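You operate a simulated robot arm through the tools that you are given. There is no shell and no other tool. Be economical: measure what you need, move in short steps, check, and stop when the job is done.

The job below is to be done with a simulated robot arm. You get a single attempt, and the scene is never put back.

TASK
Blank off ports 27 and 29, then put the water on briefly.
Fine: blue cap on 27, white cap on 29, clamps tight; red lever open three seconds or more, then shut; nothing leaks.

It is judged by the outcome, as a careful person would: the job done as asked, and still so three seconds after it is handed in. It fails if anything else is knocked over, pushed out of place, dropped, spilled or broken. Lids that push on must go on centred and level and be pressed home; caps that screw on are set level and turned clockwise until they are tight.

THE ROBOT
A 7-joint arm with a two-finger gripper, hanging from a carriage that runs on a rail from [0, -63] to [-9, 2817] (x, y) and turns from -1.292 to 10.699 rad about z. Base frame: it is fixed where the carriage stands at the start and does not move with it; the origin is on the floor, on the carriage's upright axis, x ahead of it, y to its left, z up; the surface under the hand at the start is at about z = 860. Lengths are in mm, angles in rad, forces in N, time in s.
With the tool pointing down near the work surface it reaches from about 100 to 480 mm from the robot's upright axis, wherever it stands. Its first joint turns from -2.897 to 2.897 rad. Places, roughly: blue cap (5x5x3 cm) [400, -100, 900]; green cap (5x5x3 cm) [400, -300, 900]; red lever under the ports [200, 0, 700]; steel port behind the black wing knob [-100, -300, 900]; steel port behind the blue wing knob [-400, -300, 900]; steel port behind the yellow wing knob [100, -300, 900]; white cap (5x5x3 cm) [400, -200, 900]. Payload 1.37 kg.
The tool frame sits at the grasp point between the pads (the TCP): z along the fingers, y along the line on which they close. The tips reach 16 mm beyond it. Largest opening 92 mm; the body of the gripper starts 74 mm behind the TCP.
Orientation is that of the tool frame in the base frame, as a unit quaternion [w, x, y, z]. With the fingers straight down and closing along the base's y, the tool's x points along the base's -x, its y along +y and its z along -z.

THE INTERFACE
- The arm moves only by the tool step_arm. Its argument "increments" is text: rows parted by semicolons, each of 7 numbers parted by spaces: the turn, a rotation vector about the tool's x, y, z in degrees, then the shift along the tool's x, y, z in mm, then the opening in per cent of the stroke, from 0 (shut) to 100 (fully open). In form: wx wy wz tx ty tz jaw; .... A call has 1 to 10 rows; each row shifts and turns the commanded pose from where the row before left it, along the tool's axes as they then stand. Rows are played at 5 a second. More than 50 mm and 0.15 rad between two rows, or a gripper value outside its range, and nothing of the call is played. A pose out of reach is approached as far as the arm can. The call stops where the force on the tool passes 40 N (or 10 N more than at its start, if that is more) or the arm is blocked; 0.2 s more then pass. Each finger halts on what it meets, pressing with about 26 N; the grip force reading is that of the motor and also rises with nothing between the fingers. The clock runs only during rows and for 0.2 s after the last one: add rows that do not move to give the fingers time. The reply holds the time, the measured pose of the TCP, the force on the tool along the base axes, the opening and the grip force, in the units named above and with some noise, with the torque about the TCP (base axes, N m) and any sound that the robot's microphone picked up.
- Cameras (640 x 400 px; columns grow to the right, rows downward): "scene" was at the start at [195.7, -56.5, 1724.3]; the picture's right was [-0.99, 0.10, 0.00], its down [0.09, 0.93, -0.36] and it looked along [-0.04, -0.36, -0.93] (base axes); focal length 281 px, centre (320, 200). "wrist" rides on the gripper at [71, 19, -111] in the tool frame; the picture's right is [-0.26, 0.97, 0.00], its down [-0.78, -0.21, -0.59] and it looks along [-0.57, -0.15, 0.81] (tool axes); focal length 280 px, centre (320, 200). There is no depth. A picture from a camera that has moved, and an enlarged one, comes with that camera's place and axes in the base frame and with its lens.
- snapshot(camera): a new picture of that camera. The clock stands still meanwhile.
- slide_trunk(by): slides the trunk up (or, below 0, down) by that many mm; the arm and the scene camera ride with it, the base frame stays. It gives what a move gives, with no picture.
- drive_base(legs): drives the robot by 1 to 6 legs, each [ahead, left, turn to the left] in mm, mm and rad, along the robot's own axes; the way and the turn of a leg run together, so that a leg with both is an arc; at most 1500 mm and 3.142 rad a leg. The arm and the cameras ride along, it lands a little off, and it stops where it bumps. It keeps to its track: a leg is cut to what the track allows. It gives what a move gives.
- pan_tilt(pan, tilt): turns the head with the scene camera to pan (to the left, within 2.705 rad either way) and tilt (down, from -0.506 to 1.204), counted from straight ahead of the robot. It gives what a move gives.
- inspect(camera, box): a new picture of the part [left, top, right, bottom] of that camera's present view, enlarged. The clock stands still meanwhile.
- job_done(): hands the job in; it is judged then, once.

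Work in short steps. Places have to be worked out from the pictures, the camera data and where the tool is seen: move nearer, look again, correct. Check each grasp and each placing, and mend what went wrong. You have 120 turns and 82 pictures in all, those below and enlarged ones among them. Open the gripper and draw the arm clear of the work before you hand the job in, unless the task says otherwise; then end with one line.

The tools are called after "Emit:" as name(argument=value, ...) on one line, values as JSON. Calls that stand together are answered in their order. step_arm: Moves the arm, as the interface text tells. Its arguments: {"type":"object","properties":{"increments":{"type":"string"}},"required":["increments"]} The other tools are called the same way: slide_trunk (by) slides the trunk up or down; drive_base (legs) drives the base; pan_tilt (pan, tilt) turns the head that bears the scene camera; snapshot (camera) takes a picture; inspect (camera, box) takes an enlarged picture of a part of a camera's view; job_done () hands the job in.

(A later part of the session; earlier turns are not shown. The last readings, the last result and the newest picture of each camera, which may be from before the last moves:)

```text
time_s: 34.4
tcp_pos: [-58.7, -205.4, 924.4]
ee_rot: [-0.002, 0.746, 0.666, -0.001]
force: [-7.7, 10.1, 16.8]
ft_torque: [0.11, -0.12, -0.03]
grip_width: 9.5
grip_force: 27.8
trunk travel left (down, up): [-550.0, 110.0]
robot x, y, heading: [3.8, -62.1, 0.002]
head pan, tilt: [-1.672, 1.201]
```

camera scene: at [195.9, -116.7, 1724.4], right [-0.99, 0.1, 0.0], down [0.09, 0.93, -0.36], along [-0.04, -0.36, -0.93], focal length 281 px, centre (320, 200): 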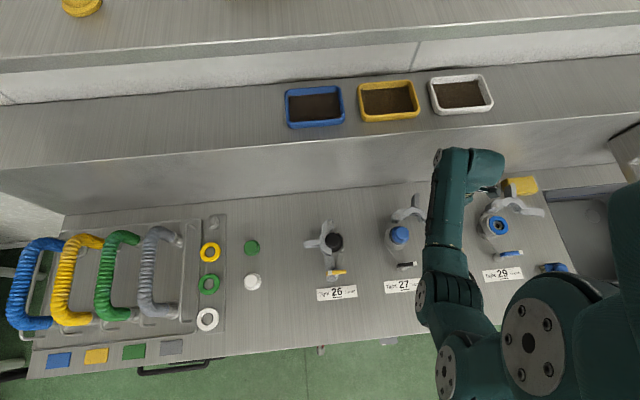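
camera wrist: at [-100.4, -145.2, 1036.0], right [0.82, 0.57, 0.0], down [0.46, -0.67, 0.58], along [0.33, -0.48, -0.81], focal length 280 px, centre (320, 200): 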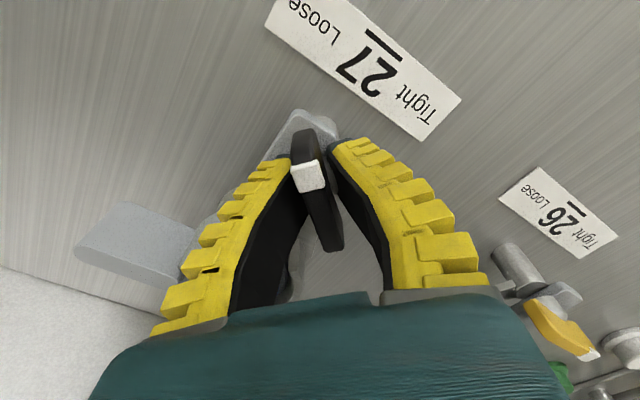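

96° done, little torque. Continue turning.

Emit:
step_arm(increments="0 0 8 0 0 0 0;0 0 8 0 0 0 0;0 0 8 0 0 0 0;0 0 8 0 0 0 0;0 0 8 0 0 0 0;0 0 8 0 0 0 0;0 0 8 0 0 0 0;0 0 0 0 0 0 0")

Emit:
snapshot(camera="wrist")

```text
time_s: 36.2
tcp_pos: [-58.2, -206.4, 924.2]
ee_rot: [-0.002, 0.971, 0.239, -0.001]
force: [-7.0, 12.3, 21.7]
ft_torque: [-0.04, 0.1, -0.02]
grip_width: 10.3
grip_force: 27.7
trunk travel left (down, up): [-550.0, 110.0]
robot x, y, heading: [-0.2, -59.1, 0.002]
head pan, tilt: [-1.672, 1.201]
```

```text
41 pictures are left
camera wrist: at [12.8, -189.7, 1033.9], right [0.21, -0.98, 0.0], down [-0.79, -0.17, 0.59], along [-0.58, -0.12, -0.81], focal length 280 px, centre (320, 200)
```

wrist: 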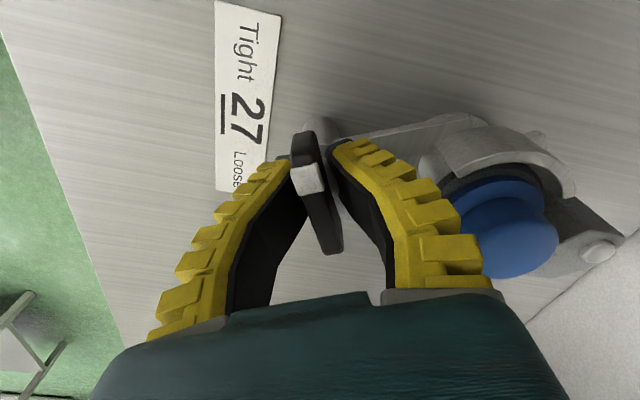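

152° done. Continue to 180° and beyond gently until it resists.

Emit:
step_arm(increments="0 0 8 0 0 0 0;0 0 8 0 0 0 0;0 0 8 0 0 0 0;0 0 4 0 0 0 0;0 0 0 0 0 0 0")

Emit:
step_arm(increments="0 0 5 0 0 0 0;0 0 5 0 0 0 0;0 0 0 0 0 0 0")

Emit:
inspect(camera="wrist", box=[260, 60, 620, 290])

```text
time_s: 37.4
tcp_pos: [-59.5, -205.8, 924.0]
ee_rot: [0.0, 1.0, -0.003, -0.002]
force: [-8.3, 11.0, 22.3]
ft_torque: [-0.05, 0.23, -0.07]
grip_width: 10.4
grip_force: 28.2
trunk travel left (down, up): [-550.0, 110.0]
robot x, y, heading: [4.4, -60.7, -0.003]
head pan, tilt: [-1.672, 1.201]
```

```text
time_s: 38.2
tcp_pos: [-60.1, -206.3, 924.2]
ee_rot: [-0.001, 0.996, -0.09, -0.001]
force: [-7.2, 10.4, 25.0]
ft_torque: [-0.01, 0.22, 0.04]
grip_width: 11.3
grip_force: 27.8
trunk travel left (down, up): [-550.0, 110.0]
robot x, y, heading: [1.5, -61.2, -0.002]
head pan, tilt: [-1.672, 1.201]
```

```text
1.74 times, centred on (440, 175) of wrist
camera zoom: at [7.3, -237.2, 1034.0], right [-0.43, -0.9, 0.0], down [-0.73, 0.35, 0.59], along [-0.53, 0.26, -0.81], focal length 488 px, centre (111, 244)
```

zoom: 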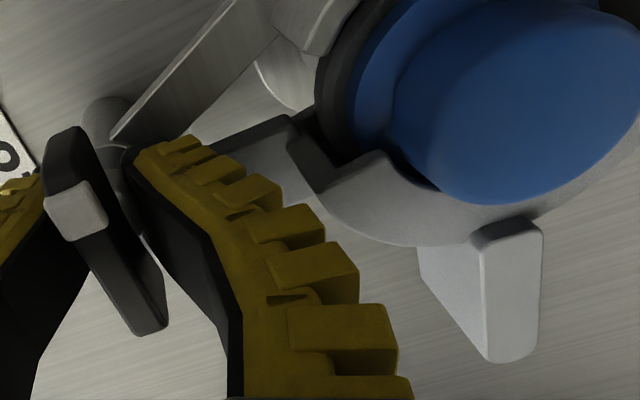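

At 190° the grip widened slightly, so the knob has hit its stop near 180°. I'll release, raise, move away to +x and check in the scene view.

Emit:
step_arm(increments="0 0 0 0 0 0 36;0 0 0 0 0 0 36;0 0 -8 0 0 -15 36;0 0 -2 0 0 -40 36;0 0 0 0 0 -40 36;0 0 -8 45 0 0 36;0 0 -8 45 0 0 36;0 0 -8 45 0 0 36;0 0 -8 45 0 0 36;0 0 0 0 0 0 36")

Emit:
inspect(camera="scene", box=[370, 190, 430, 280])

Emit:
snapshot(camera="wrist")

```text
time_s: 40.4
tcp_pos: [116.7, -169.6, 1018.1]
ee_rot: [0.0, 0.962, 0.273, -0.001]
force: [-0.1, 0.0, -0.7]
ft_torque: [-0.01, -0.02, 0.03]
grip_width: 36.6
grip_force: 3.1
trunk travel left (down, up): [-550.0, 110.0]
robot x, y, heading: [-0.0, -62.3, -0.003]
head pan, tilt: [-1.672, 1.201]
```

```text
4.44 times, centred on (400, 235) of scene
camera zoom: at [195.8, -116.9, 1724.4], right [-0.99, 0.1, 0.0], down [0.09, 0.93, -0.36], along [-0.04, -0.36, -0.93], focal length 1248 px, centre (-36, 44)
```

zoom: 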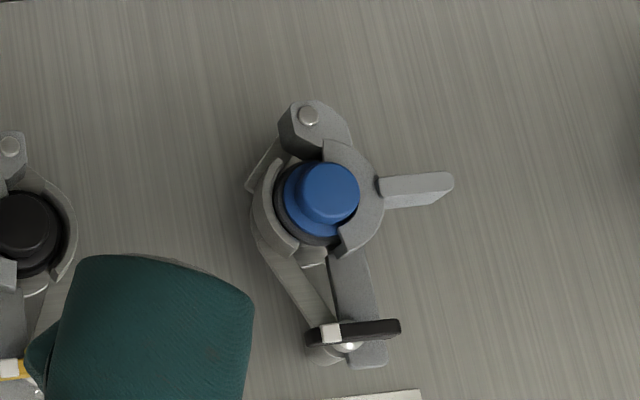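

```text
38 pictures are left
camera wrist: at [188.2, -148.7, 1128.9], right [0.28, -0.96, 0.0], down [-0.77, -0.23, 0.59], along [-0.57, -0.17, -0.81], focal length 280 px, centre (320, 200)
```

wrist: 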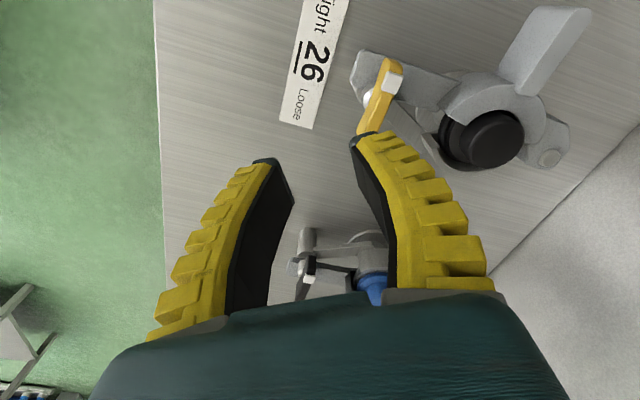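

Knob 27 shows its white tip at "Tight". I want a closer look at how the cap sits in the clamp.

Emit:
inspect(camera="scene", box=[386, 212, 416, 242])

```text
13.33 times, centred on (401, 227) of scene
camera zoom: at [195.8, -116.9, 1724.4], right [-0.99, 0.1, 0.0], down [0.09, 0.93, -0.36], along [-0.04, -0.36, -0.93], focal length 3743 px, centre (-760, -160)
```

zoom: 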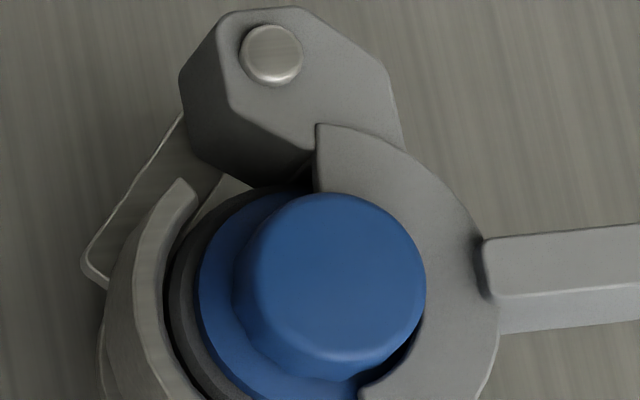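

For comparison I'll zoom on the finished port 26.

Emit:
inspect(camera="scene", box=[316, 222, 352, 258])

```text
11.11 times, centred on (334, 240) of scene
camera zoom: at [195.8, -116.9, 1724.4], right [-0.99, 0.1, 0.0], down [0.09, 0.93, -0.36], along [-0.04, -0.36, -0.93], focal length 3119 px, centre (164, -244)
```

zoom: 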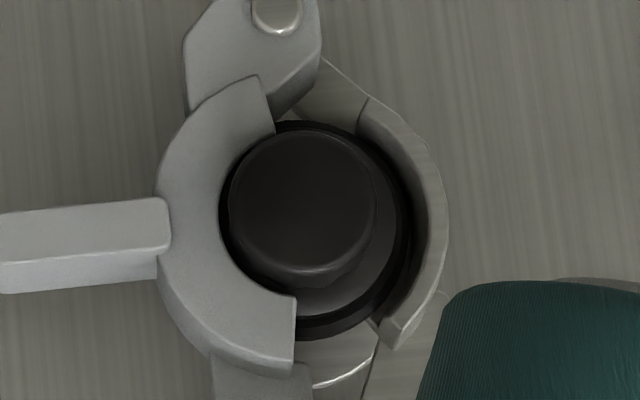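

Same arrangement as on 26. To be sure of the centring on 27 I'll look from nearly straight above with the wrist camera.

Emit:
step_arm(increments="0 0 0 -42.4 0 0 36;0 0 0 -42.4 0 0 36;0 0 0 -42.4 0 0 36;0 0 0 -42.4 0 0 36;0 0 0 -42.4 0 0 36;0 0 0 -42.4 0 0 36;0 0 0 0 0 0 36")

Emit:
inspect(camera="wrist", box=[220, 0, 420, 140])

```text
time_s: 42.0
tcp_pos: [-100.6, -305.8, 1018.6]
ee_rot: [0.0, 0.962, 0.273, -0.001]
force: [1.6, -0.5, 0.0]
ft_torque: [0.0, 0.0, 0.01]
grip_width: 36.7
grip_force: 2.6
trunk travel left (down, up): [-550.0, 110.0]
robot x, y, heading: [0.3, -57.5, -0.004]
head pan, tilt: [-1.672, 1.201]
```

```text
2.86 times, centred on (320, 70) of wrist
camera zoom: at [-29.5, -284.4, 1129.6], right [0.28, -0.96, 0.0], down [-0.77, -0.23, 0.59], along [-0.57, -0.17, -0.81], focal length 801 px, centre (320, 571)
```

zoom: 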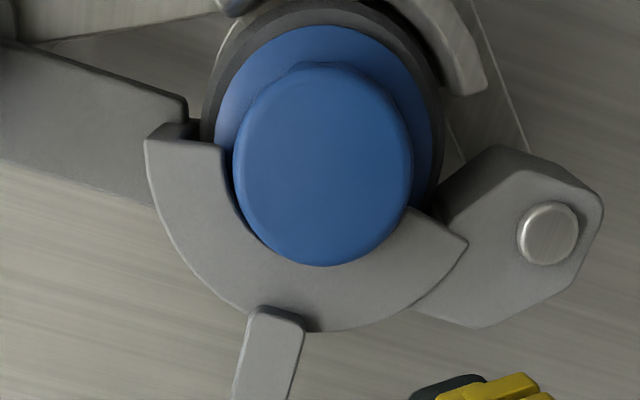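

Gasket and cap are concentric and the clamp embraces them. I'll unwind the wrist back to its initial yaw, raising a bit, then go to the white cap.

Emit:
step_arm(increments="0 0 -8 0 0 -10 36;0 0 -8 0 0 0 60;0 0 -8 0 0 0 60;0 0 -8 0 0 0 60;0 0 -8 0 0 0 60;0 0 -8 0 0 0 60;0 0 -8 0 0 0 60;0 0 -8 0 0 0 60;0 0 -8 0 0 0 60;0 0 -8 0 0 0 60")

Emit:
step_arm(increments="0 0 -8 0 0 0 60;0 0 -8 0 0 0 60;0 0 -8 0 0 0 60;0 0 -8 0 0 0 60;0 0 -8 0 0 0 60;0 0 -8 0 0 0 60;0 0 -8 0 0 0 60;0 0 -8 0 0 0 60;0 0 -4.3 0 0 0 100")

Emit:
step_arm(increments="0 0 0 -47.5 9.5 0 100;0 0 0 -47.5 9.5 0 100;0 0 0 -47.5 9.5 0 100;0 0 0 -47.5 9.5 0 100;0 0 0 -47.5 9.5 0 100;0 0 0 -47.5 9.5 0 100;0 0 0 -47.5 9.5 0 100;0 0 0 -47.5 9.5 0 100;0 0 0 -47.5 9.5 0 100;0 0 0 -47.5 9.5 0 100")

```text
time_s: 44.2
tcp_pos: [-100.3, -304.3, 1028.6]
ee_rot: [-0.001, 0.56, 0.829, 0.0]
force: [-0.2, -0.1, 0.1]
ft_torque: [0.01, -0.03, 0.01]
grip_width: 58.0
grip_force: 1.9
trunk travel left (down, up): [-550.0, 110.0]
robot x, y, heading: [4.5, -62.6, -0.003]
head pan, tilt: [-1.672, 1.201]
```

```text
time_s: 46.2
tcp_pos: [-99.2, -305.4, 1029.0]
ee_rot: [-0.001, -0.001, 1.0, 0.001]
force: [0.2, -0.8, -0.3]
ft_torque: [-0.03, -0.01, 0.01]
grip_width: 91.9
grip_force: 0.1
trunk travel left (down, up): [-550.0, 110.0]
robot x, y, heading: [1.3, -54.5, -0.001]
head pan, tilt: [-1.672, 1.201]
```

```text
time_s: 48.4
tcp_pos: [372.3, -211.4, 1024.7]
ee_rot: [-0.002, -0.001, 1.0, 0.0]
force: [-0.9, 0.2, -0.9]
ft_torque: [0.0, -0.08, -0.02]
grip_width: 91.6
grip_force: 0.0
trunk travel left (down, up): [-550.0, 110.0]
robot x, y, heading: [0.9, -62.6, -0.002]
head pan, tilt: [-1.672, 1.201]
```

Over the white cap region; lower to z≈935 and look.

Emit:
step_arm(increments="0 0 0 -7 2 45 100;0 0 0 0 0 45 100;0 0 0 0 0 0 100")

Emit:
snapshot(camera="wrist")

```text
time_s: 49.2
tcp_pos: [380.0, -208.8, 938.4]
ee_rot: [0.0, 0.0, 1.0, 0.001]
force: [-1.1, -0.2, -0.2]
ft_torque: [0.02, -0.03, -0.01]
grip_width: 91.8
grip_force: 0.0
trunk travel left (down, up): [-550.0, 110.0]
robot x, y, heading: [3.8, -59.5, 0.001]
head pan, tilt: [-1.672, 1.201]
```

```text
34 pictures are left
camera wrist: at [309.9, -189.8, 1048.9], right [0.26, 0.97, 0.0], down [0.78, -0.21, 0.59], along [0.57, -0.15, -0.81], focal length 280 px, centre (320, 200)
```

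wrist: 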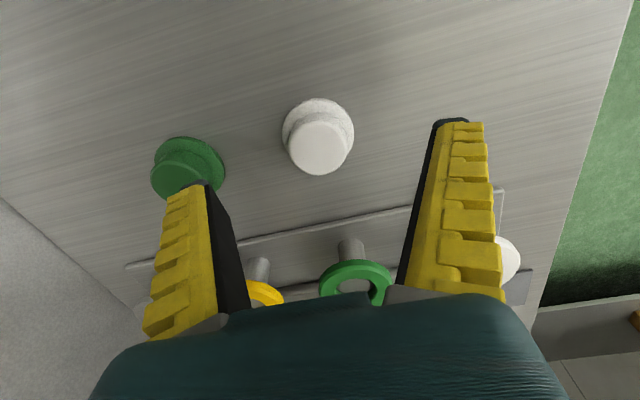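

White cap at ≈[382,-209.5]. Descend 49 mm with a 2 mm correction and grip it.

Emit:
step_arm(increments="0 0 0 -2 -0.7 30 100;0 0 0 0 0 19 100;0 0 0 0 0 0 100;0 0 0 0 0 0 30;0 0 0 0 0 0 0;0 0 0 0 0 0 0;0 0 0 0 0 0 0;0 0 0 0 0 -20 0;0 0 0 0 0 -45 0;0 0 0 0 0 -45 0")

Emit:
inspect(camera="wrist", box=[220, 90, 420, 250])

```text
time_s: 51.4
tcp_pos: [383.2, -209.5, 998.0]
ee_rot: [-0.002, 0.0, 1.0, 0.0]
force: [-0.6, -0.7, -1.7]
ft_torque: [0.01, -0.01, -0.02]
grip_width: 29.6
grip_force: 25.9
trunk travel left (down, up): [-550.0, 110.0]
robot x, y, heading: [-0.2, -58.6, 0.002]
head pan, tilt: [-1.672, 1.201]
```

```text
2.50 times, centred on (320, 170) of wrist
camera zoom: at [313.6, -189.5, 1108.8], right [0.26, 0.97, 0.0], down [0.78, -0.21, 0.59], along [0.57, -0.15, -0.81], focal length 701 px, centre (320, 275)
```

zoom: 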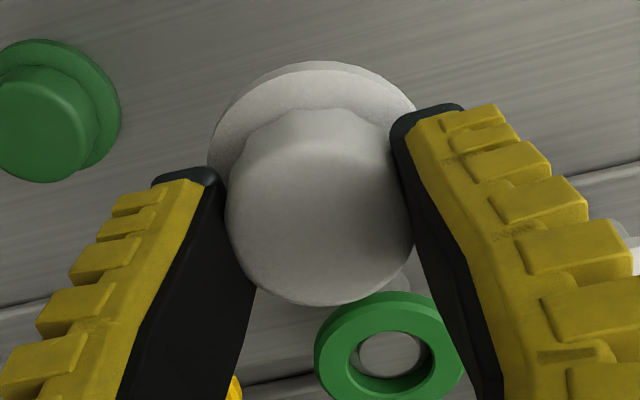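

White cap is held, offset about 3 mm to -x of the TCP. Carry it at z≈1020 to port 29 (≈[-360,-292]).

Emit:
step_arm(increments="0 0 0 46 -4 -10 0;0 0 0 46 -4 -10 0;0 0 0 46.5 -5.2 0 0;0 0 0 46.5 -5.2 0 0;0 0 0 46.5 -5.2 0 0;0 0 0 46.5 -5.2 0 0;0 0 0 46.5 -5.2 0 0;0 0 0 46.5 -5.2 0 0;0 0 0 46.5 -5.2 0 0;0 0 0 46.5 -5.2 0 0")

Emit:
step_arm(increments="0 0 0 46 -5.2 0 0;0 0 0 46 -5.2 0 0;0 0 0 46 -5.2 0 0;0 0 0 46 -5.2 0 0;0 0 0 46 -5.2 0 0;0 0 0 46 -5.2 0 0;0 0 0 0 0 0 0")

Emit:
snapshot(camera="wrist")

```text
time_s: 53.6
tcp_pos: [-81.1, -256.0, 1018.9]
ee_rot: [-0.001, -0.001, 1.0, 0.0]
force: [-0.8, 1.5, 0.0]
ft_torque: [-0.02, 0.04, 0.0]
grip_width: 29.1
grip_force: 25.8
trunk travel left (down, up): [-550.0, 110.0]
robot x, y, heading: [0.6, -65.2, 0.002]
head pan, tilt: [-1.672, 1.201]
```

```text
time_s: 55.2
tcp_pos: [-356.8, -290.5, 1019.1]
ee_rot: [-0.002, 0.0, 1.0, 0.0]
force: [-0.4, -0.1, -0.6]
ft_torque: [0.05, 0.03, 0.03]
grip_width: 28.2
grip_force: 25.8
trunk travel left (down, up): [-550.0, 110.0]
robot x, y, heading: [-3.7, -57.9, -0.003]
head pan, tilt: [-1.672, 1.201]
```

```text
32 pictures are left
camera wrist: at [-427.4, -271.1, 1130.3], right [0.26, 0.97, 0.0], down [0.78, -0.21, 0.59], along [0.57, -0.15, -0.81], focal length 280 px, centre (320, 200)
```

wrist: 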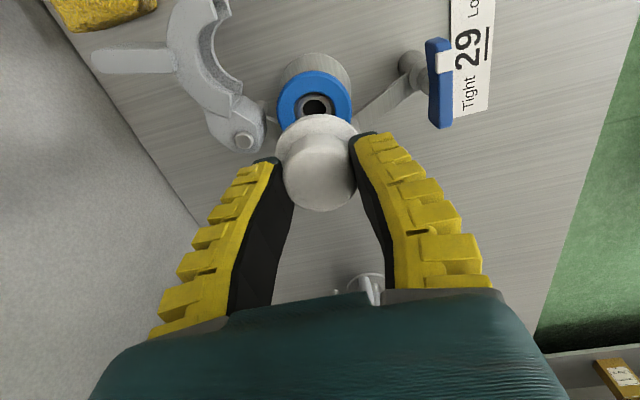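

Gasket 29 is centred at about [-362,-292.5]. I'll shift 2 mm in each axis and lower to z≈960, then check.

Emit:
step_arm(increments="0 0 0 2 -2 30 0;0 0 0 0 0 27 0;0 0 0 0 0 0 0")

Emit:
inspect(camera="wrist", box=[235, 70, 395, 180])

```text
time_s: 56.0
tcp_pos: [-359.2, -291.2, 962.0]
ee_rot: [-0.001, 0.001, 1.0, 0.001]
force: [-0.6, 0.7, -0.5]
ft_torque: [-0.04, -0.02, -0.02]
grip_width: 28.5
grip_force: 26.4
trunk travel left (down, up): [-550.0, 110.0]
robot x, y, heading: [2.5, -59.0, -0.003]
head pan, tilt: [-1.672, 1.201]
```

```text
3.64 times, centred on (315, 125) of wrist
camera zoom: at [-428.8, -272.3, 1073.4], right [0.26, 0.97, 0.0], down [0.78, -0.21, 0.59], along [0.57, -0.15, -0.81], focal length 1020 px, centre (338, 473)
```

zoom: 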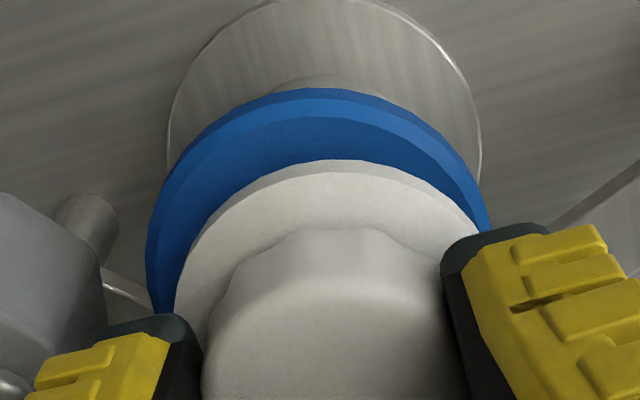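

Cap is about 2.5-3 mm to +y of the gasket's centre; x is fine. Correct and lower 8 mm.

Emit:
step_arm(increments="0 0 0 0 -2.8 4 0;0 0 0 0 0 4 0;0 0 0 0 0 0 0")

Emit:
inspect(camera="wrist", box=[235, 70, 395, 180])

```text
time_s: 56.8
tcp_pos: [-358.2, -293.7, 955.9]
ee_rot: [-0.001, 0.001, 1.0, 0.001]
force: [-0.3, 0.1, -0.1]
ft_torque: [-0.01, 0.02, 0.0]
grip_width: 28.2
grip_force: 26.4
trunk travel left (down, up): [-550.0, 110.0]
robot x, y, heading: [-0.2, -61.0, -0.002]
head pan, tilt: [-1.672, 1.201]
```

```text
3.64 times, centred on (315, 125) of wrist
camera zoom: at [-428.5, -274.5, 1065.8], right [0.26, 0.97, 0.0], down [0.78, -0.21, 0.59], along [0.57, -0.15, -0.81], focal length 1020 px, centre (338, 473)
```

zoom: 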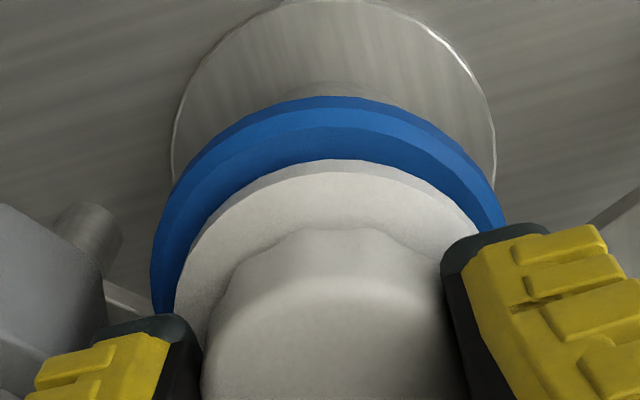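

Nearly concentric; shift 1.3 mm more to -y and lower to contact.

Emit:
step_arm(increments="0 0 0 0 -1.3 3 0;0 0 0 0 0 3 0;0 0 0 0 0 1.5 0;0 0 0 0 0 0 0")

Emit:
inspect(camera="wrist", box=[235, 70, 395, 180])

```text
time_s: 57.8
tcp_pos: [-358.6, -295.0, 948.6]
ee_rot: [-0.002, 0.0, 1.0, 0.0]
force: [7.7, 5.6, 22.7]
ft_torque: [0.06, -0.1, 0.02]
grip_width: 32.5
grip_force: 26.1
trunk travel left (down, up): [-550.0, 110.0]
robot x, y, heading: [-3.1, -63.2, -0.003]
head pan, tilt: [-1.672, 1.201]
```

```text
3.64 times, centred on (315, 125) of wrist
camera zoom: at [-429.2, -276.4, 1059.2], right [0.26, 0.97, 0.0], down [0.78, -0.21, 0.59], along [0.57, -0.15, -0.81], focal length 1020 px, centre (338, 473)
```

zoom: 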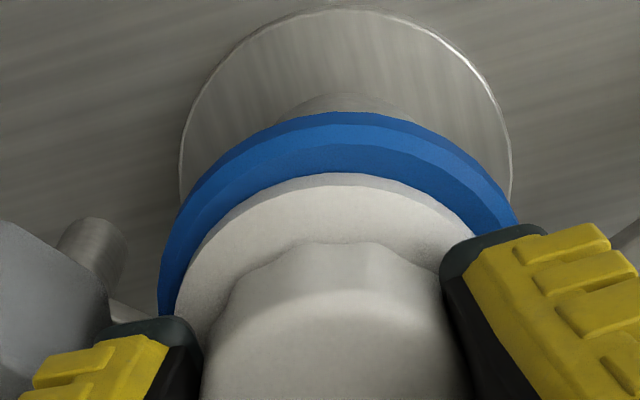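

Touched down, but the cap sits ~3 mm too far to +x. Raise, shift -x 3 mm, lower again.

Emit:
step_arm(increments="0 0 0 0 0 -5 0;0 0 0 3 0.5 0 0;0 0 0 0 0 2.5 0;0 0 0 0 0 2.5 0;0 0 0 0 0 0 0")

Emit:
inspect(camera="wrist", box=[235, 70, 395, 180])

```text
time_s: 59.0
tcp_pos: [-360.7, -295.8, 949.6]
ee_rot: [-0.002, 0.0, 1.0, 0.001]
force: [3.6, 2.6, 11.7]
ft_torque: [0.05, -0.32, 0.04]
grip_width: 29.9
grip_force: 26.4
trunk travel left (down, up): [-550.0, 110.0]
robot x, y, heading: [0.4, -60.4, 0.001]
head pan, tilt: [-1.672, 1.201]
```

```text
3.64 times, centred on (315, 125) of wrist
camera zoom: at [-431.2, -275.5, 1059.8], right [0.26, 0.97, 0.0], down [0.78, -0.21, 0.59], along [0.57, -0.15, -0.81], focal length 1020 px, centre (338, 473)
```

zoom: 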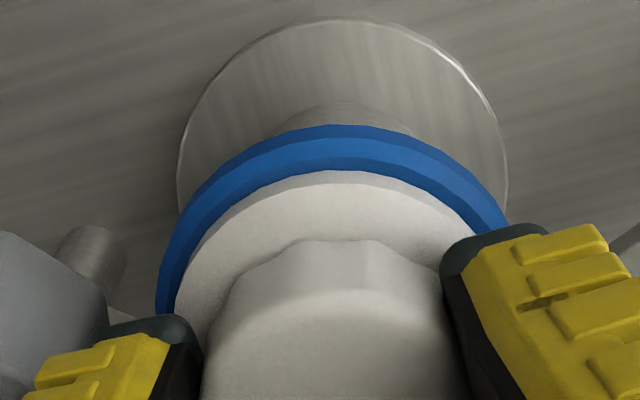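

Now concentric. Ease 1 mm up, open, and retract to check.

Emit:
step_arm(increments="0 0 0 0 0 0 0;0 0 0 0 0 0 55;0 0 0 0 0 0 60;0 0 0 0 0 0 60;0 0 0 0 0 -30 60;0 0 0 0 0 -40 60;0 0 0 0 0 -30 60;0 0 0 0 0 0 0;0 0 0 0 0 0 0")

Emit:
inspect(camera="wrist", box=[160, 0, 480, 200])

```text
time_s: 61.0
tcp_pos: [-362.5, -294.7, 1048.7]
ee_rot: [0.0, 0.0, 1.0, 0.002]
force: [0.2, 0.7, 0.3]
ft_torque: [0.04, -0.04, -0.02]
grip_width: 0.0
grip_force: 26.3
trunk travel left (down, up): [-550.0, 110.0]
robot x, y, heading: [-1.0, -57.8, -0.003]
head pan, tilt: [-1.672, 1.201]
```

```text
2.00 times, centred on (320, 100) of wrist
camera zoom: at [-432.1, -275.2, 1159.8], right [0.26, 0.97, 0.0], down [0.78, -0.21, 0.59], along [0.57, -0.15, -0.81], focal length 561 px, centre (320, 400)
```

zoom: 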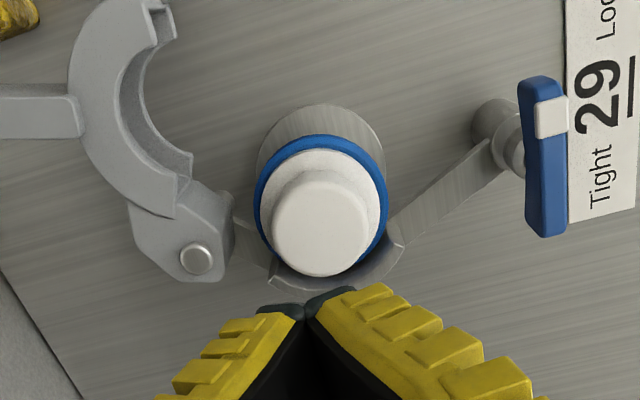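

White cap is concentric on gasket 29. The clamp arm of 29 is beyond straight-down reach, so I'll tilt the fingers outward 32° and go behind the arm (≈[-467,-359]), staying high, and look.

Emit:
step_arm(increments="0 8 0 0 0 0 0;0 8 0 0 0 0 0;0 8 0 0 0 0 0;0 8 0 0 0 0 0;0 0 0 29.7 -21.5 18.5 0;0 0 0 29.7 -21.5 18.5 0;0 0 0 29.7 -21.5 18.5 0;0 0 0 0 0 0 0")

Emit:
snapshot(camera="wrist")

Emit:
snapshot(camera="scene")

```text
time_s: 62.8
tcp_pos: [-463.7, -359.6, 1047.9]
ee_rot: [-0.278, 0.0, 0.961, 0.0]
force: [0.1, -0.9, -0.4]
ft_torque: [0.02, -0.04, -0.03]
grip_width: 0.2
grip_force: 25.8
trunk travel left (down, up): [-550.0, 110.0]
robot x, y, heading: [-1.2, -57.2, 0.002]
head pan, tilt: [-1.672, 1.201]
```

```text
26 pictures are left
camera wrist: at [-464.5, -340.1, 1179.2], right [0.22, 0.97, -0.14], down [0.97, -0.21, 0.08], along [0.05, -0.15, -0.99], focal length 280 px, centre (320, 200)
```

wrist: 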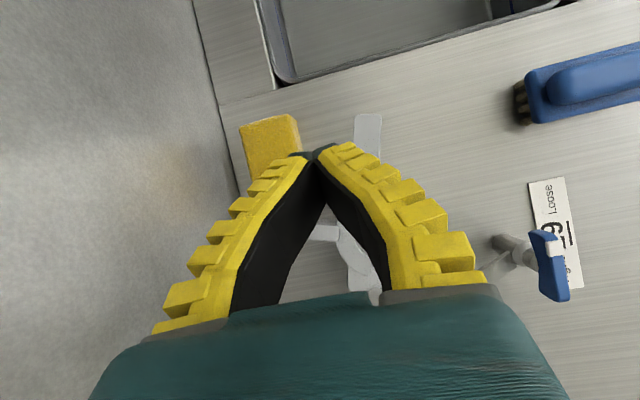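

```text
25 pictures are left
camera scene: at [195.7, -116.9, 1724.3], right [-0.99, 0.1, 0.0], down [0.09, 0.93, -0.36], along [-0.04, -0.36, -0.93], focal length 281 px, centre (320, 200)
```

scene: 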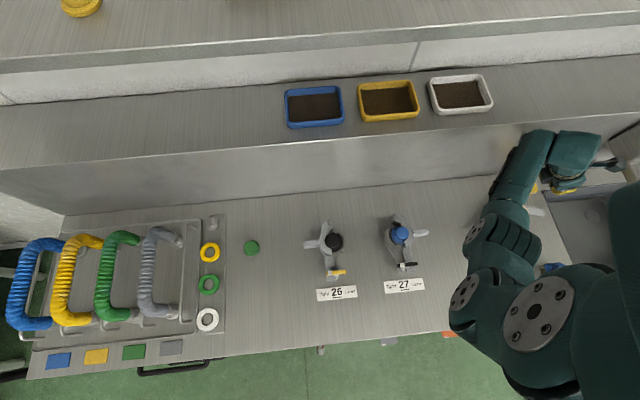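

Reached fine; the sponge ends at x≈-481, clear of the sweep. I'll descend to z≈928 behind the arm and begin pushing +y.

Emit:
step_arm(increments="0 0 0 -21.2 0 33.9 0;0 0 0 -21.2 0 33.9 0;0 0 0 -21.2 0 33.9 0;0 0 0 0 7 0 0;0 0 0 0 8 0 0;0 0 0 -0.8 9 -0.5 0;0 0 0 -1.7 9 -1 0;0 0 0 -1.7 9 -1 0;0 0 0 0 0 0 0")

Emit:
snapshot(camera="wrist")

```text
time_s: 64.8
tcp_pos: [-461.0, -317.3, 928.9]
ee_rot: [-0.277, -0.001, 0.961, 0.002]
force: [-4.7, -0.9, -1.8]
ft_torque: [0.06, 0.01, -0.13]
grip_width: 0.2
grip_force: 27.5
trunk travel left (down, up): [-550.0, 110.0]
robot x, y, heading: [1.4, -64.7, -0.002]
head pan, tilt: [-1.672, 1.201]
```

```text
24 pictures are left
camera wrist: at [-462.5, -297.3, 1059.3], right [0.22, 0.97, -0.14], down [0.97, -0.21, 0.08], along [0.05, -0.15, -0.99], focal length 280 px, centre (320, 200)
```

wrist: 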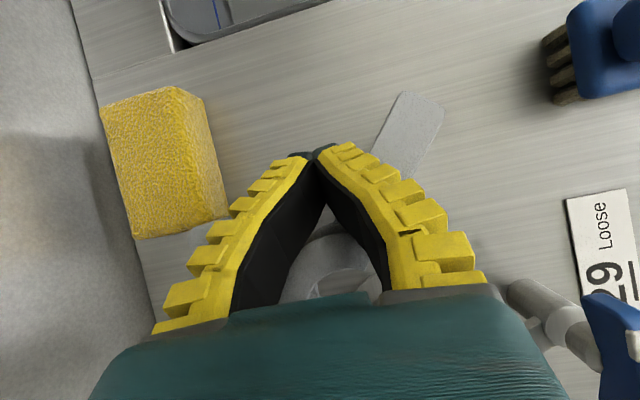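

Swinging well. Continue along the arc.

Emit:
step_arm(increments="0 0 0 -2.5 7 -1.6 0;0 0 0 -3.4 7 -2.1 0;0 0 0 -3.4 7 -2.1 0;0 0 0 -4.2 7 -2.65 0;0 0 0 -5.1 7 -3.2 0;0 0 0 -5.9 7 -3.7 0;0 0 0 -5.9 6 -3.7 0;0 0 0 -6.8 5 -4.2 0;0 0 0 0 0 0 0")

Emit:
snapshot(camera="wrist")

```text
time_s: 66.8
tcp_pos: [-418.3, -260.4, 926.7]
ee_rot: [-0.277, -0.001, 0.961, 0.002]
force: [-8.5, 14.4, 7.2]
ft_torque: [-0.33, -0.18, 0.12]
grip_width: 0.0
grip_force: 25.5
trunk travel left (down, up): [-550.0, 110.0]
robot x, y, heading: [-1.8, -63.3, 0.001]
head pan, tilt: [-1.672, 1.201]
```

```text
23 pictures are left
camera wrist: at [-419.6, -242.4, 1058.4], right [0.22, 0.97, -0.13], down [0.97, -0.21, 0.08], along [0.05, -0.15, -0.99], focal length 280 px, centre (320, 200)
```

wrist: 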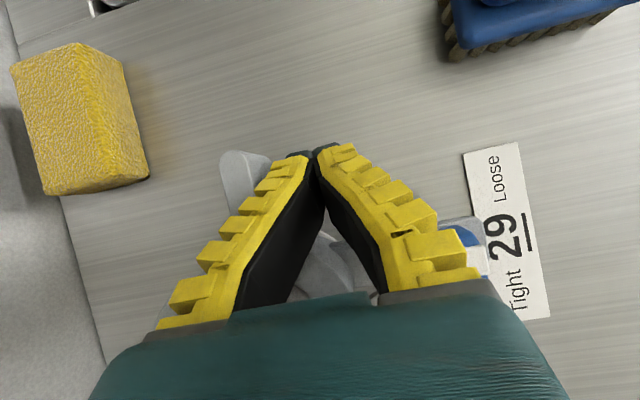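

Nearly closed; a sideways 14 N suggests the handle brushing the finger. Continue with a bit more +y then +x.

Emit:
step_arm(increments="0 0 0 0 4 0 0;0 0 0 -3.4 2 -2.1 0;0 0 0 -3.4 2 -2.1 0;0 0 0 -4.2 1 -2.6 0;0 0 0 -4.2 1 -2.6 0;0 0 0 -4.2 0 -2.6 0;0 0 0 0 0 0 0")

```text
time_s: 68.2
tcp_pos: [-408.3, -256.2, 938.3]
ee_rot: [-0.288, 0.002, 0.957, -0.004]
force: [-18.1, 6.7, 5.1]
ft_torque: [-0.09, 0.0, -0.21]
grip_width: 0.1
grip_force: 27.4
trunk travel left (down, up): [-550.0, 110.0]
robot x, y, heading: [-2.3, -58.7, -0.002]
head pan, tilt: [-1.672, 1.201]
stopped in row 7: the force on the tool passed its limit at 42 N (the readings are from after the stop); the commanded pose is now the measured one
```

Stopped at 42 N at the same closed position as on 27. I'll back off, lift, straighten the tool, and go above the blue knob (≈[-358,-206]).

Emit:
step_arm(increments="0 0 0 8.5 0 5.3 0;0 0 0 8.5 0 5.3 0;0 0 0 21.2 0 -33.9 0;0 0 0 21.2 0 -33.9 0;0 -8 0 0 0 0 0;0 -8 0 0 0 0 36;0 -8 0 0 0 0 36;0 -8 0 0 0 0 36;0 0 0 0 0 0 36")

```text
time_s: 70.2
tcp_pos: [-418.7, -256.8, 1013.1]
ee_rot: [-0.007, 0.0, 1.0, -0.003]
force: [0.1, 0.6, -0.5]
ft_torque: [0.01, -0.02, 0.02]
grip_width: 36.9
grip_force: 3.0
trunk travel left (down, up): [-550.0, 110.0]
robot x, y, heading: [1.0, -58.3, -0.002]
head pan, tilt: [-1.672, 1.201]
```

Now over to the knob, z≈987, for a look.

Emit:
step_arm(increments="0 -0.8 0 -30 25 0 36;0 0 0 -30 25 0 36;0 0 0 0 0 26 36;0 0 0 0 0 0 36")

Emit:
snapshot(camera="wrist")

```text
time_s: 71.2
tcp_pos: [-358.0, -207.9, 985.2]
ee_rot: [-0.001, 0.0, 1.0, -0.002]
force: [-0.7, -0.5, -0.4]
ft_torque: [0.0, 0.0, 0.02]
grip_width: 36.9
grip_force: 2.4
trunk travel left (down, up): [-550.0, 110.0]
robot x, y, heading: [3.7, -62.7, -0.005]
head pan, tilt: [-1.672, 1.201]
```

```text
22 pictures are left
camera wrist: at [-429.9, -187.3, 1096.2], right [0.26, 0.97, -0.01], down [0.78, -0.21, 0.59], along [0.57, -0.16, -0.81], focal length 280 px, centre (320, 200)
```

wrist: 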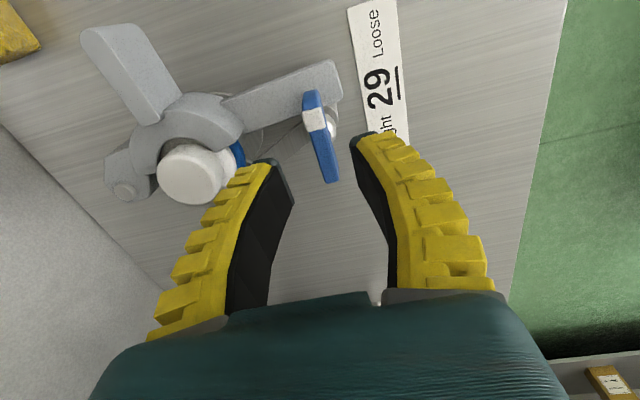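

Clamp 29 looks closed as 27 did; the wing centre is right under the TCP ([-357.5,-207.5]). Descend to z≈925 with the 34 mm opening.

Emit:
step_arm(increments="0 0 0 0 0 30 36;0 0 0 0 0 20 36;0 0 0 0 0 8 36;0 0 0 0 0 0 36")

Emit:
snapshot(camera="wrist")

```text
time_s: 72.2
tcp_pos: [-358.8, -207.5, 928.1]
ee_rot: [-0.001, 0.0, 1.0, -0.002]
force: [-0.3, 0.5, 1.0]
ft_torque: [0.01, 0.02, 0.04]
grip_width: 36.6
grip_force: 2.2
trunk travel left (down, up): [-550.0, 110.0]
robot x, y, heading: [-0.4, -60.5, -0.005]
head pan, tilt: [-1.672, 1.201]
```

```text
21 pictures are left
camera wrist: at [-429.9, -187.7, 1038.6], right [0.26, 0.97, -0.01], down [0.78, -0.21, 0.59], along [0.57, -0.16, -0.81], focal length 280 px, centre (320, 200)
```

wrist: 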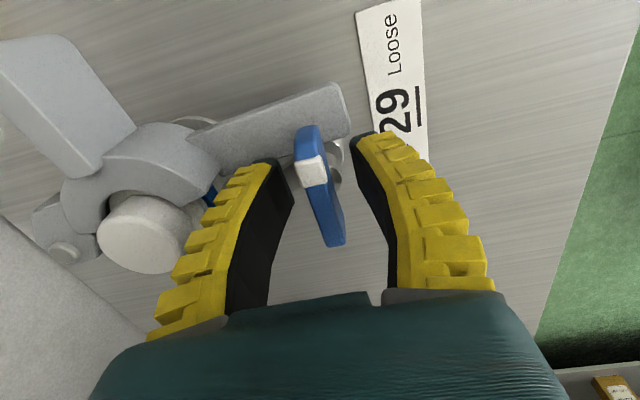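

Compared with 27 at this stage, this arm's end is ~8 mm further out, so the clamp isn't fully shut yet. I'll lift, go to the arm's outer side near its tip, and push +x with better leverage.

Emit:
step_arm(increments="0 0 0 0 0 -40 36;0 0 0 37 -5 0 0;0 0 0 37 -5 0 0;0 0 0 0 0 25 0;0 0 0 0 0 18 0;0 0 0 -5 0 0 0;0 0 0 -4 0 0 0;0 0 0 -4 0 0 0;0 0 0 0 0 0 0")

Emit:
snapshot(camera="wrist")

```text
time_s: 74.2
tcp_pos: [-419.9, -216.3, 926.2]
ee_rot: [-0.001, 0.0, 1.0, -0.003]
force: [1.2, 0.3, 1.4]
ft_torque: [0.02, 0.01, -0.01]
grip_width: 0.1
grip_force: 25.7
trunk travel left (down, up): [-550.0, 110.0]
robot x, y, heading: [0.8, -60.4, -0.002]
head pan, tilt: [-1.672, 1.201]
```

```text
20 pictures are left
camera wrist: at [-491.4, -196.6, 1036.9], right [0.26, 0.97, -0.01], down [0.78, -0.21, 0.59], along [0.57, -0.16, -0.81], focal length 280 px, centre (320, 200)
```

wrist: 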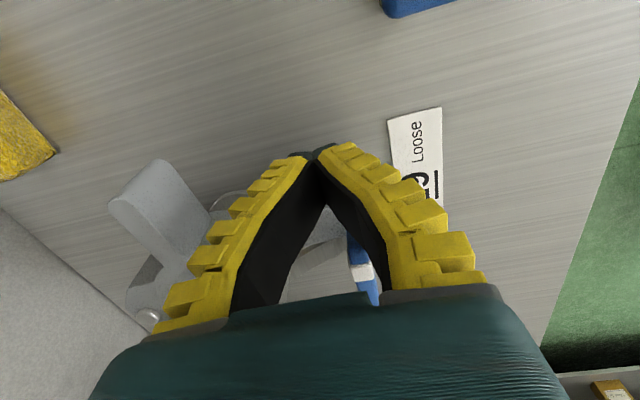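

In place at the outer side. Push +x until force builds.

Emit:
step_arm(increments="0 0 0 -4 0 3 0;0 0 0 -4 0 0 0;0 0 0 -4 0 0 0;0 0 0 -3 0 0 0;0 0 0 -3 0 0 0;0 0 0 -3 0 0 0;0 0 0 -3 0 0 0;0 0 0 -3 0 0 0;0 0 0 0 0 0 0")

```text
time_s: 76.2
tcp_pos: [-402.2, -217.0, 927.8]
ee_rot: [-0.007, -0.001, 1.0, -0.004]
force: [-32.0, 4.1, -7.8]
ft_torque: [-0.15, -0.17, 0.46]
grip_width: 0.0
grip_force: 25.8
trunk travel left (down, up): [-550.0, 110.0]
robot x, y, heading: [-0.6, -61.3, -0.004]
head pan, tilt: [-1.672, 1.201]
```

32 N reached. I'll press a little more, then back off and compare again from the knob pose.

Emit:
step_arm(increments="0 0 0 -3 0 0 0;0 0 0 0 0 0 0")

Emit:
step_arm(increments="0 0 0 10 0 0 0;0 0 0 15 0 0 0;0 0 0 0 0 -38 0;0 0 0 -34 5 0 36;0 0 0 -34 4 0 36;0 0 0 0 0 0 36")

Emit:
snapshot(camera="wrist")

```text
time_s: 76.6
tcp_pos: [-402.3, -217.7, 928.9]
ee_rot: [-0.014, -0.001, 1.0, -0.006]
force: [-20.9, 2.3, -6.6]
ft_torque: [-0.14, -0.12, 0.35]
grip_width: 0.1
grip_force: 25.7
trunk travel left (down, up): [-550.0, 110.0]
robot x, y, heading: [1.1, -58.8, 0.001]
head pan, tilt: [-1.672, 1.201]
stopped in row 2: the force on the tool passed its limit at 46 N (the readings are from after the stop); the commanded pose is now the measured one
```

```text
time_s: 78.0
tcp_pos: [-347.8, -207.3, 963.0]
ee_rot: [-0.007, 0.0, 1.0, -0.005]
force: [0.8, -0.1, -0.2]
ft_torque: [-0.03, 0.0, 0.0]
grip_width: 36.4
grip_force: 2.6
trunk travel left (down, up): [-550.0, 110.0]
robot x, y, heading: [-0.8, -63.0, -0.003]
head pan, tilt: [-1.672, 1.201]
```

```text
19 pictures are left
camera wrist: at [-418.7, -186.9, 1073.2], right [0.26, 0.97, -0.01], down [0.79, -0.21, 0.58], along [0.56, -0.16, -0.81], focal length 280 px, centre (320, 200)
```

wrist: 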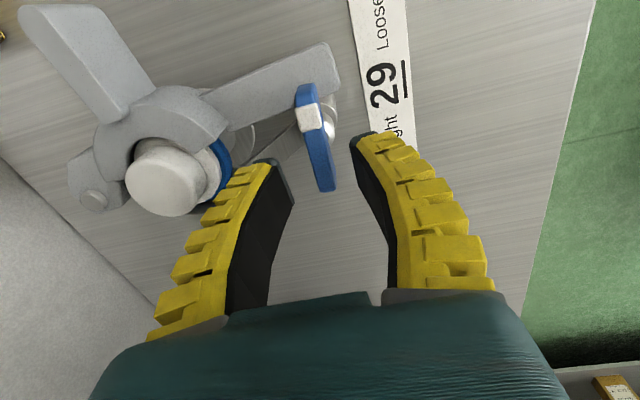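

The arm hasn't moved: it is blocked about 10 mm short. I'll zoom on the cap and clamp.

Emit:
inspect(camera="wrist", box=[60, 70, 350, 230])

```text
2.21 times, centred on (205, 150) of wrist
camera zoom: at [-418.7, -186.9, 1073.2], right [0.26, 0.97, -0.01], down [0.79, -0.21, 0.58], along [0.56, -0.16, -0.81], focal length 619 px, centre (574, 310)
```

zoom: 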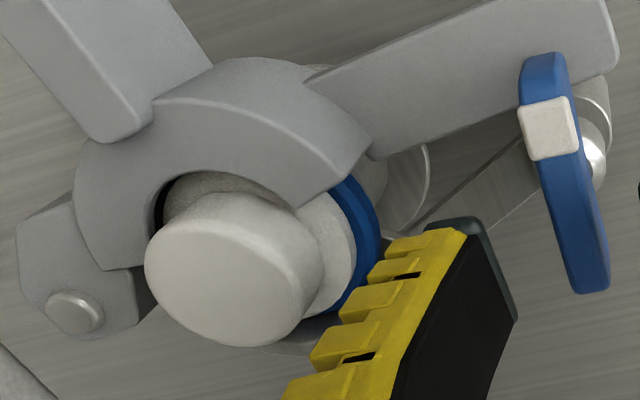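

I'll move the hand off to +x so the scene camera can see port 29 closely.

Emit:
step_arm(increments="0 0 0 0 10 -45 36;0 0 0 -49 0 0 0;0 0 0 -49 0 0 0;0 0 0 -49 0 0 0;0 0 0 -49 0 0 0;0 0 0 -49 0 0 0;0 0 0 -49 0 0 0;0 0 0 -49 0 0 0;0 0 0 -49 0 0 0;0 0 0 0 0 0 0")

Emit:
inspect(camera="scene", box=[476, 195, 546, 265])

```text
time_s: 80.2
tcp_pos: [43.5, -197.0, 1004.0]
ee_rot: [-0.007, 0.001, 1.0, -0.006]
force: [-0.8, -0.3, 0.0]
ft_torque: [0.0, -0.02, -0.01]
grip_width: 0.0
grip_force: 26.0
trunk travel left (down, up): [-550.0, 110.0]
robot x, y, heading: [-1.7, -61.0, -0.002]
head pan, tilt: [-1.672, 1.201]
```

```text
5.71 times, centred on (511, 230) of scene
camera zoom: at [195.8, -117.0, 1724.4], right [-0.99, 0.1, 0.0], down [0.1, 0.93, -0.36], along [-0.04, -0.36, -0.93], focal length 1604 px, centre (-771, 29)
```

zoom: 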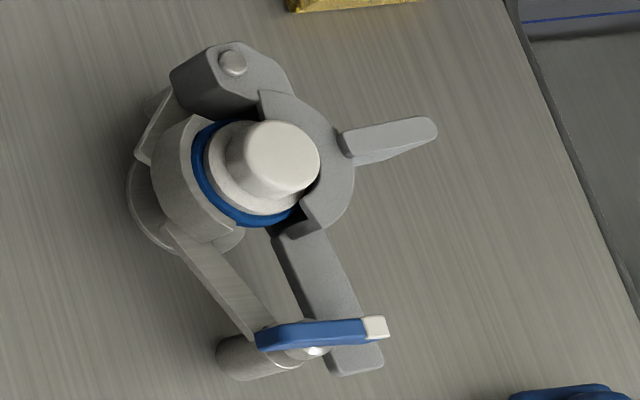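

Cap 29 sits well. My tip push was likely stopped by the wing's own end (finger y range overlapped it), and the tilted finger before met the arm early. I'll push again, vertical, at y≈-240 between wing and C.

Emit:
step_arm(increments="-0.7 -0.8 0 47.5 -4.3 0 0;0 0 0 47.5 -4.3 0 0;0 0 0 47.5 -4.3 0 0;0 0 0 47.5 -4.3 0 0;0 0 0 47.5 -4.3 0 0;0 0 0 47.5 -4.3 0 0;0 0 0 47.5 -4.3 0 0;0 0 0 47.5 -4.3 0 0;0 0 0 47.5 -4.3 0 0;0 0 0 47.5 -4.3 0 0")

Emit:
step_arm(increments="0 0 0 0 0 40 0;0 0 0 0 0 40 0;0 0 0 -5 0 0 0;0 0 0 -5 0 0 0;0 0 0 -5 0 0 0;0 0 0 -4 0 0 0;0 0 0 0 0 0 0")

```text
time_s: 82.4
tcp_pos: [-433.3, -239.4, 1000.9]
ee_rot: [0.002, -0.001, 1.0, 0.001]
force: [-0.9, 0.5, -0.3]
ft_torque: [-0.03, 0.06, -0.02]
grip_width: 0.0
grip_force: 25.5
trunk travel left (down, up): [-550.0, 110.0]
robot x, y, heading: [-1.2, -61.1, 0.003]
head pan, tilt: [-1.672, 1.201]
```

```text
time_s: 84.0
tcp_pos: [-413.7, -241.3, 922.6]
ee_rot: [0.001, 0.0, 1.0, 0.001]
force: [-0.5, -1.7, -0.2]
ft_torque: [0.01, 0.02, 0.02]
grip_width: 0.0
grip_force: 26.0
trunk travel left (down, up): [-550.0, 110.0]
robot x, y, heading: [-3.2, -60.2, -0.002]
head pan, tilt: [-1.672, 1.201]
```

No contact yet; continue +x in small steps.

Emit:
step_arm(increments="0 0 0 -4 0 0 0;0 0 0 -4 0 0 0;0 0 0 -3 0 0 0;0 0 0 -3 0 0 0;0 0 0 -3 0 0 0;0 0 0 -3 0 0 0;0 0 0 -2 0 0 0;0 0 0 0 0 0 0")

Emit:
snapshot(camera="wrist")

```text
time_s: 85.7
tcp_pos: [-400.1, -241.7, 926.0]
ee_rot: [-0.009, 0.0, 1.0, -0.001]
force: [-20.0, -1.1, -15.1]
ft_torque: [-0.45, -0.15, 0.56]
grip_width: 0.0
grip_force: 25.9
trunk travel left (down, up): [-550.0, 110.0]
robot x, y, heading: [-0.5, -59.3, 0.001]
head pan, tilt: [-1.672, 1.201]
stopped in row 8: the force on the tool passed its limit at 43 N (the readings are from after the stop); the commanded pose is now the measured one
```

```text
16 pictures are left
camera wrist: at [-469.7, -221.9, 1037.7], right [0.26, 0.97, -0.01], down [0.79, -0.21, 0.58], along [0.55, -0.16, -0.82], focal length 280 px, centre (320, 200)
```

wrist: 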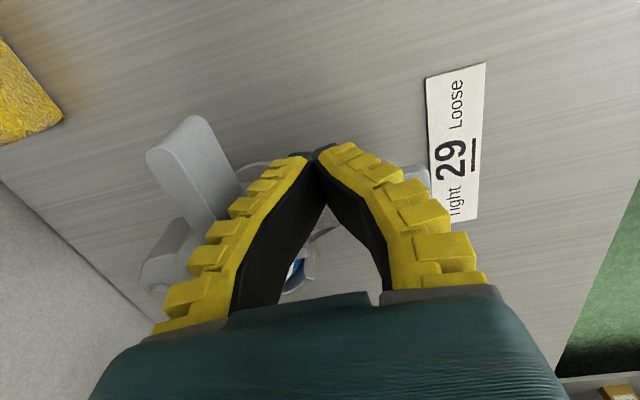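

43 N at x=-400 — further in than before. Back off and check again from the knob pose.

Emit:
step_arm(increments="0 -1 0 10 0 0 0;0 0 0 10 0 0 0;0 0 0 0 0 -30 0;0 0 0 0 0 -30 0;0 0 0 -31 17 0 36;0 0 0 -31 17 0 36;0 0 0 0 0 0 36")

Emit:
snapshot(camera="wrist")

```text
time_s: 87.2
tcp_pos: [-354.8, -206.5, 987.9]
ee_rot: [0.004, 0.001, 1.0, -0.001]
force: [0.0, -0.1, -0.3]
ft_torque: [-0.01, 0.02, -0.01]
grip_width: 36.6
grip_force: 2.9
trunk travel left (down, up): [-550.0, 110.0]
robot x, y, heading: [2.0, -61.3, -0.005]
head pan, tilt: [-1.672, 1.201]
```

```text
15 pictures are left
camera wrist: at [-426.1, -186.9, 1096.8], right [0.26, 0.97, 0.0], down [0.77, -0.21, 0.6], along [0.58, -0.15, -0.8], focal length 280 px, centre (320, 200)
```

wrist: 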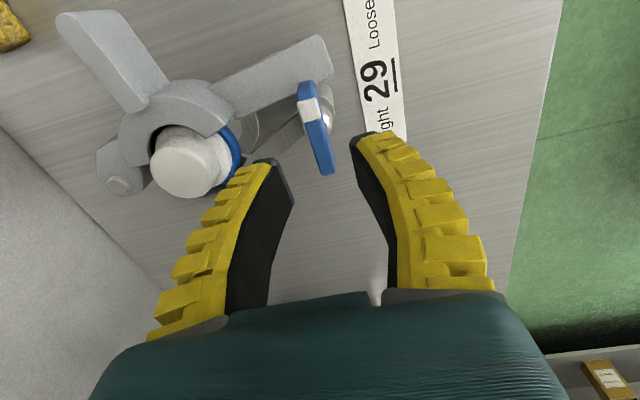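

The arm top is probably only at z≈908, so my fingertips rode over it. I'll repeat the push lower (TCP z≈905) starting clear of the arm at x≈-442.

Emit:
step_arm(increments="0 0.5 0 43 -19 0 0;0 0 0 43 -19 0 0;0 0 0 0 0 42 0;0 0 0 0 0 40 0;0 0 0 -5 0 0 0;0 0 0 -5 0 0 0;0 0 0 -4 0 0 0;0 0 0 -4 0 0 0;0 0 0 0 0 0 0")

```text
time_s: 89.2
tcp_pos: [-423.0, -245.7, 903.0]
ee_rot: [0.0, 0.0, 1.0, -0.001]
force: [0.3, -0.3, 0.4]
ft_torque: [-0.01, 0.03, 0.03]
grip_width: 0.0
grip_force: 26.3
trunk travel left (down, up): [-550.0, 110.0]
robot x, y, heading: [1.8, -59.1, 0.001]
head pan, tilt: [-1.672, 1.201]
```

Continue pushing +x slowly at this height.

Emit:
step_arm(increments="0 0 0 -4 0 0 0;0 0 0 -4 0 0 0;0 0 0 -3 0 0 0;0 0 0 -3 0 0 0;0 0 0 -3 0 0 0;0 0 0 -3 0 0 0;0 0 0 0 0 0 0")

Emit:
snapshot(camera="wrist")

```text
time_s: 90.8
tcp_pos: [-415.3, -248.8, 900.7]
ee_rot: [-0.003, 0.001, 1.0, -0.001]
force: [-4.5, 7.8, 22.1]
ft_torque: [-0.98, -0.39, -0.06]
grip_width: 0.0
grip_force: 25.7
out of reach, approached as far as the arm can: row 4, 6
trunk travel left (down, up): [-550.0, 110.0]
robot x, y, heading: [2.0, -61.7, -0.003]
head pan, tilt: [-1.672, 1.201]
```

```text
14 pictures are left
camera wrist: at [-485.0, -228.4, 1011.1], right [0.26, 0.97, 0.0], down [0.78, -0.21, 0.59], along [0.57, -0.16, -0.81], focal length 280 px, centre (320, 200)
```

wrist: 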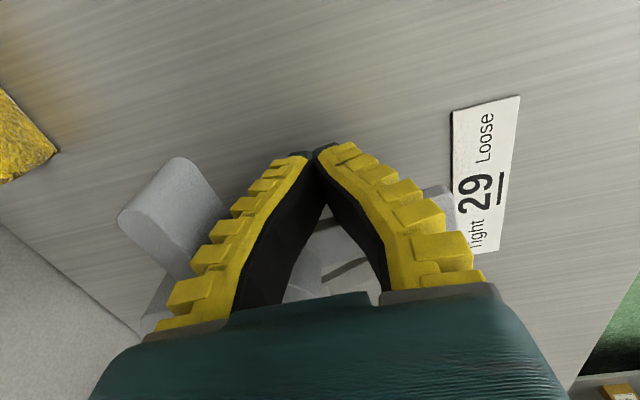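

The splayed upper fingers seem to touch the clamp's C/handle at that height. I'll lift, yaw the tool 90° so that the finger "V" lies along x, and push nearer the arm's middle.

Emit:
step_arm(increments="0 0 0 12 6 0 0;0 0 0 12 6 -40 0;0 0 8 0 0 -25 0;0 0 8 0 0 0 0;0 0 8 0 0 0 0;0 0 8 0 0 0 0;0 0 8 0 0 0 0;0 0 8 0 0 0 0;0 0 8 0 0 0 0;0 0 0 0 0 0 0")

Emit:
step_arm(increments="0 0 8 0 0 0 0;0 0 8 0 0 0 0;0 0 8 0 0 0 0;0 0 8 0 0 0 0;0 0 2 0 0 0 0;0 0 0 0 0 0 0")

```text
time_s: 93.0
tcp_pos: [-454.8, -243.3, 946.6]
ee_rot: [0.001, 0.471, 0.882, 0.0]
force: [-0.4, -0.7, -0.1]
ft_torque: [0.01, -0.01, -0.01]
grip_width: 0.0
grip_force: 27.7
out of reach, approached as far as the arm can: row 2, 3
trunk travel left (down, up): [-550.0, 110.0]
robot x, y, heading: [-0.9, -60.2, -0.004]
head pan, tilt: [-1.672, 1.201]
```

```text
time_s: 94.5
tcp_pos: [-453.9, -244.1, 947.1]
ee_rot: [0.001, 0.707, 0.707, 0.001]
force: [-0.1, -0.8, -0.8]
ft_torque: [0.01, -0.03, -0.01]
grip_width: 0.1
grip_force: 27.8
trunk travel left (down, up): [-550.0, 110.0]
robot x, y, heading: [-0.2, -59.6, -0.004]
head pan, tilt: [-1.672, 1.201]
```

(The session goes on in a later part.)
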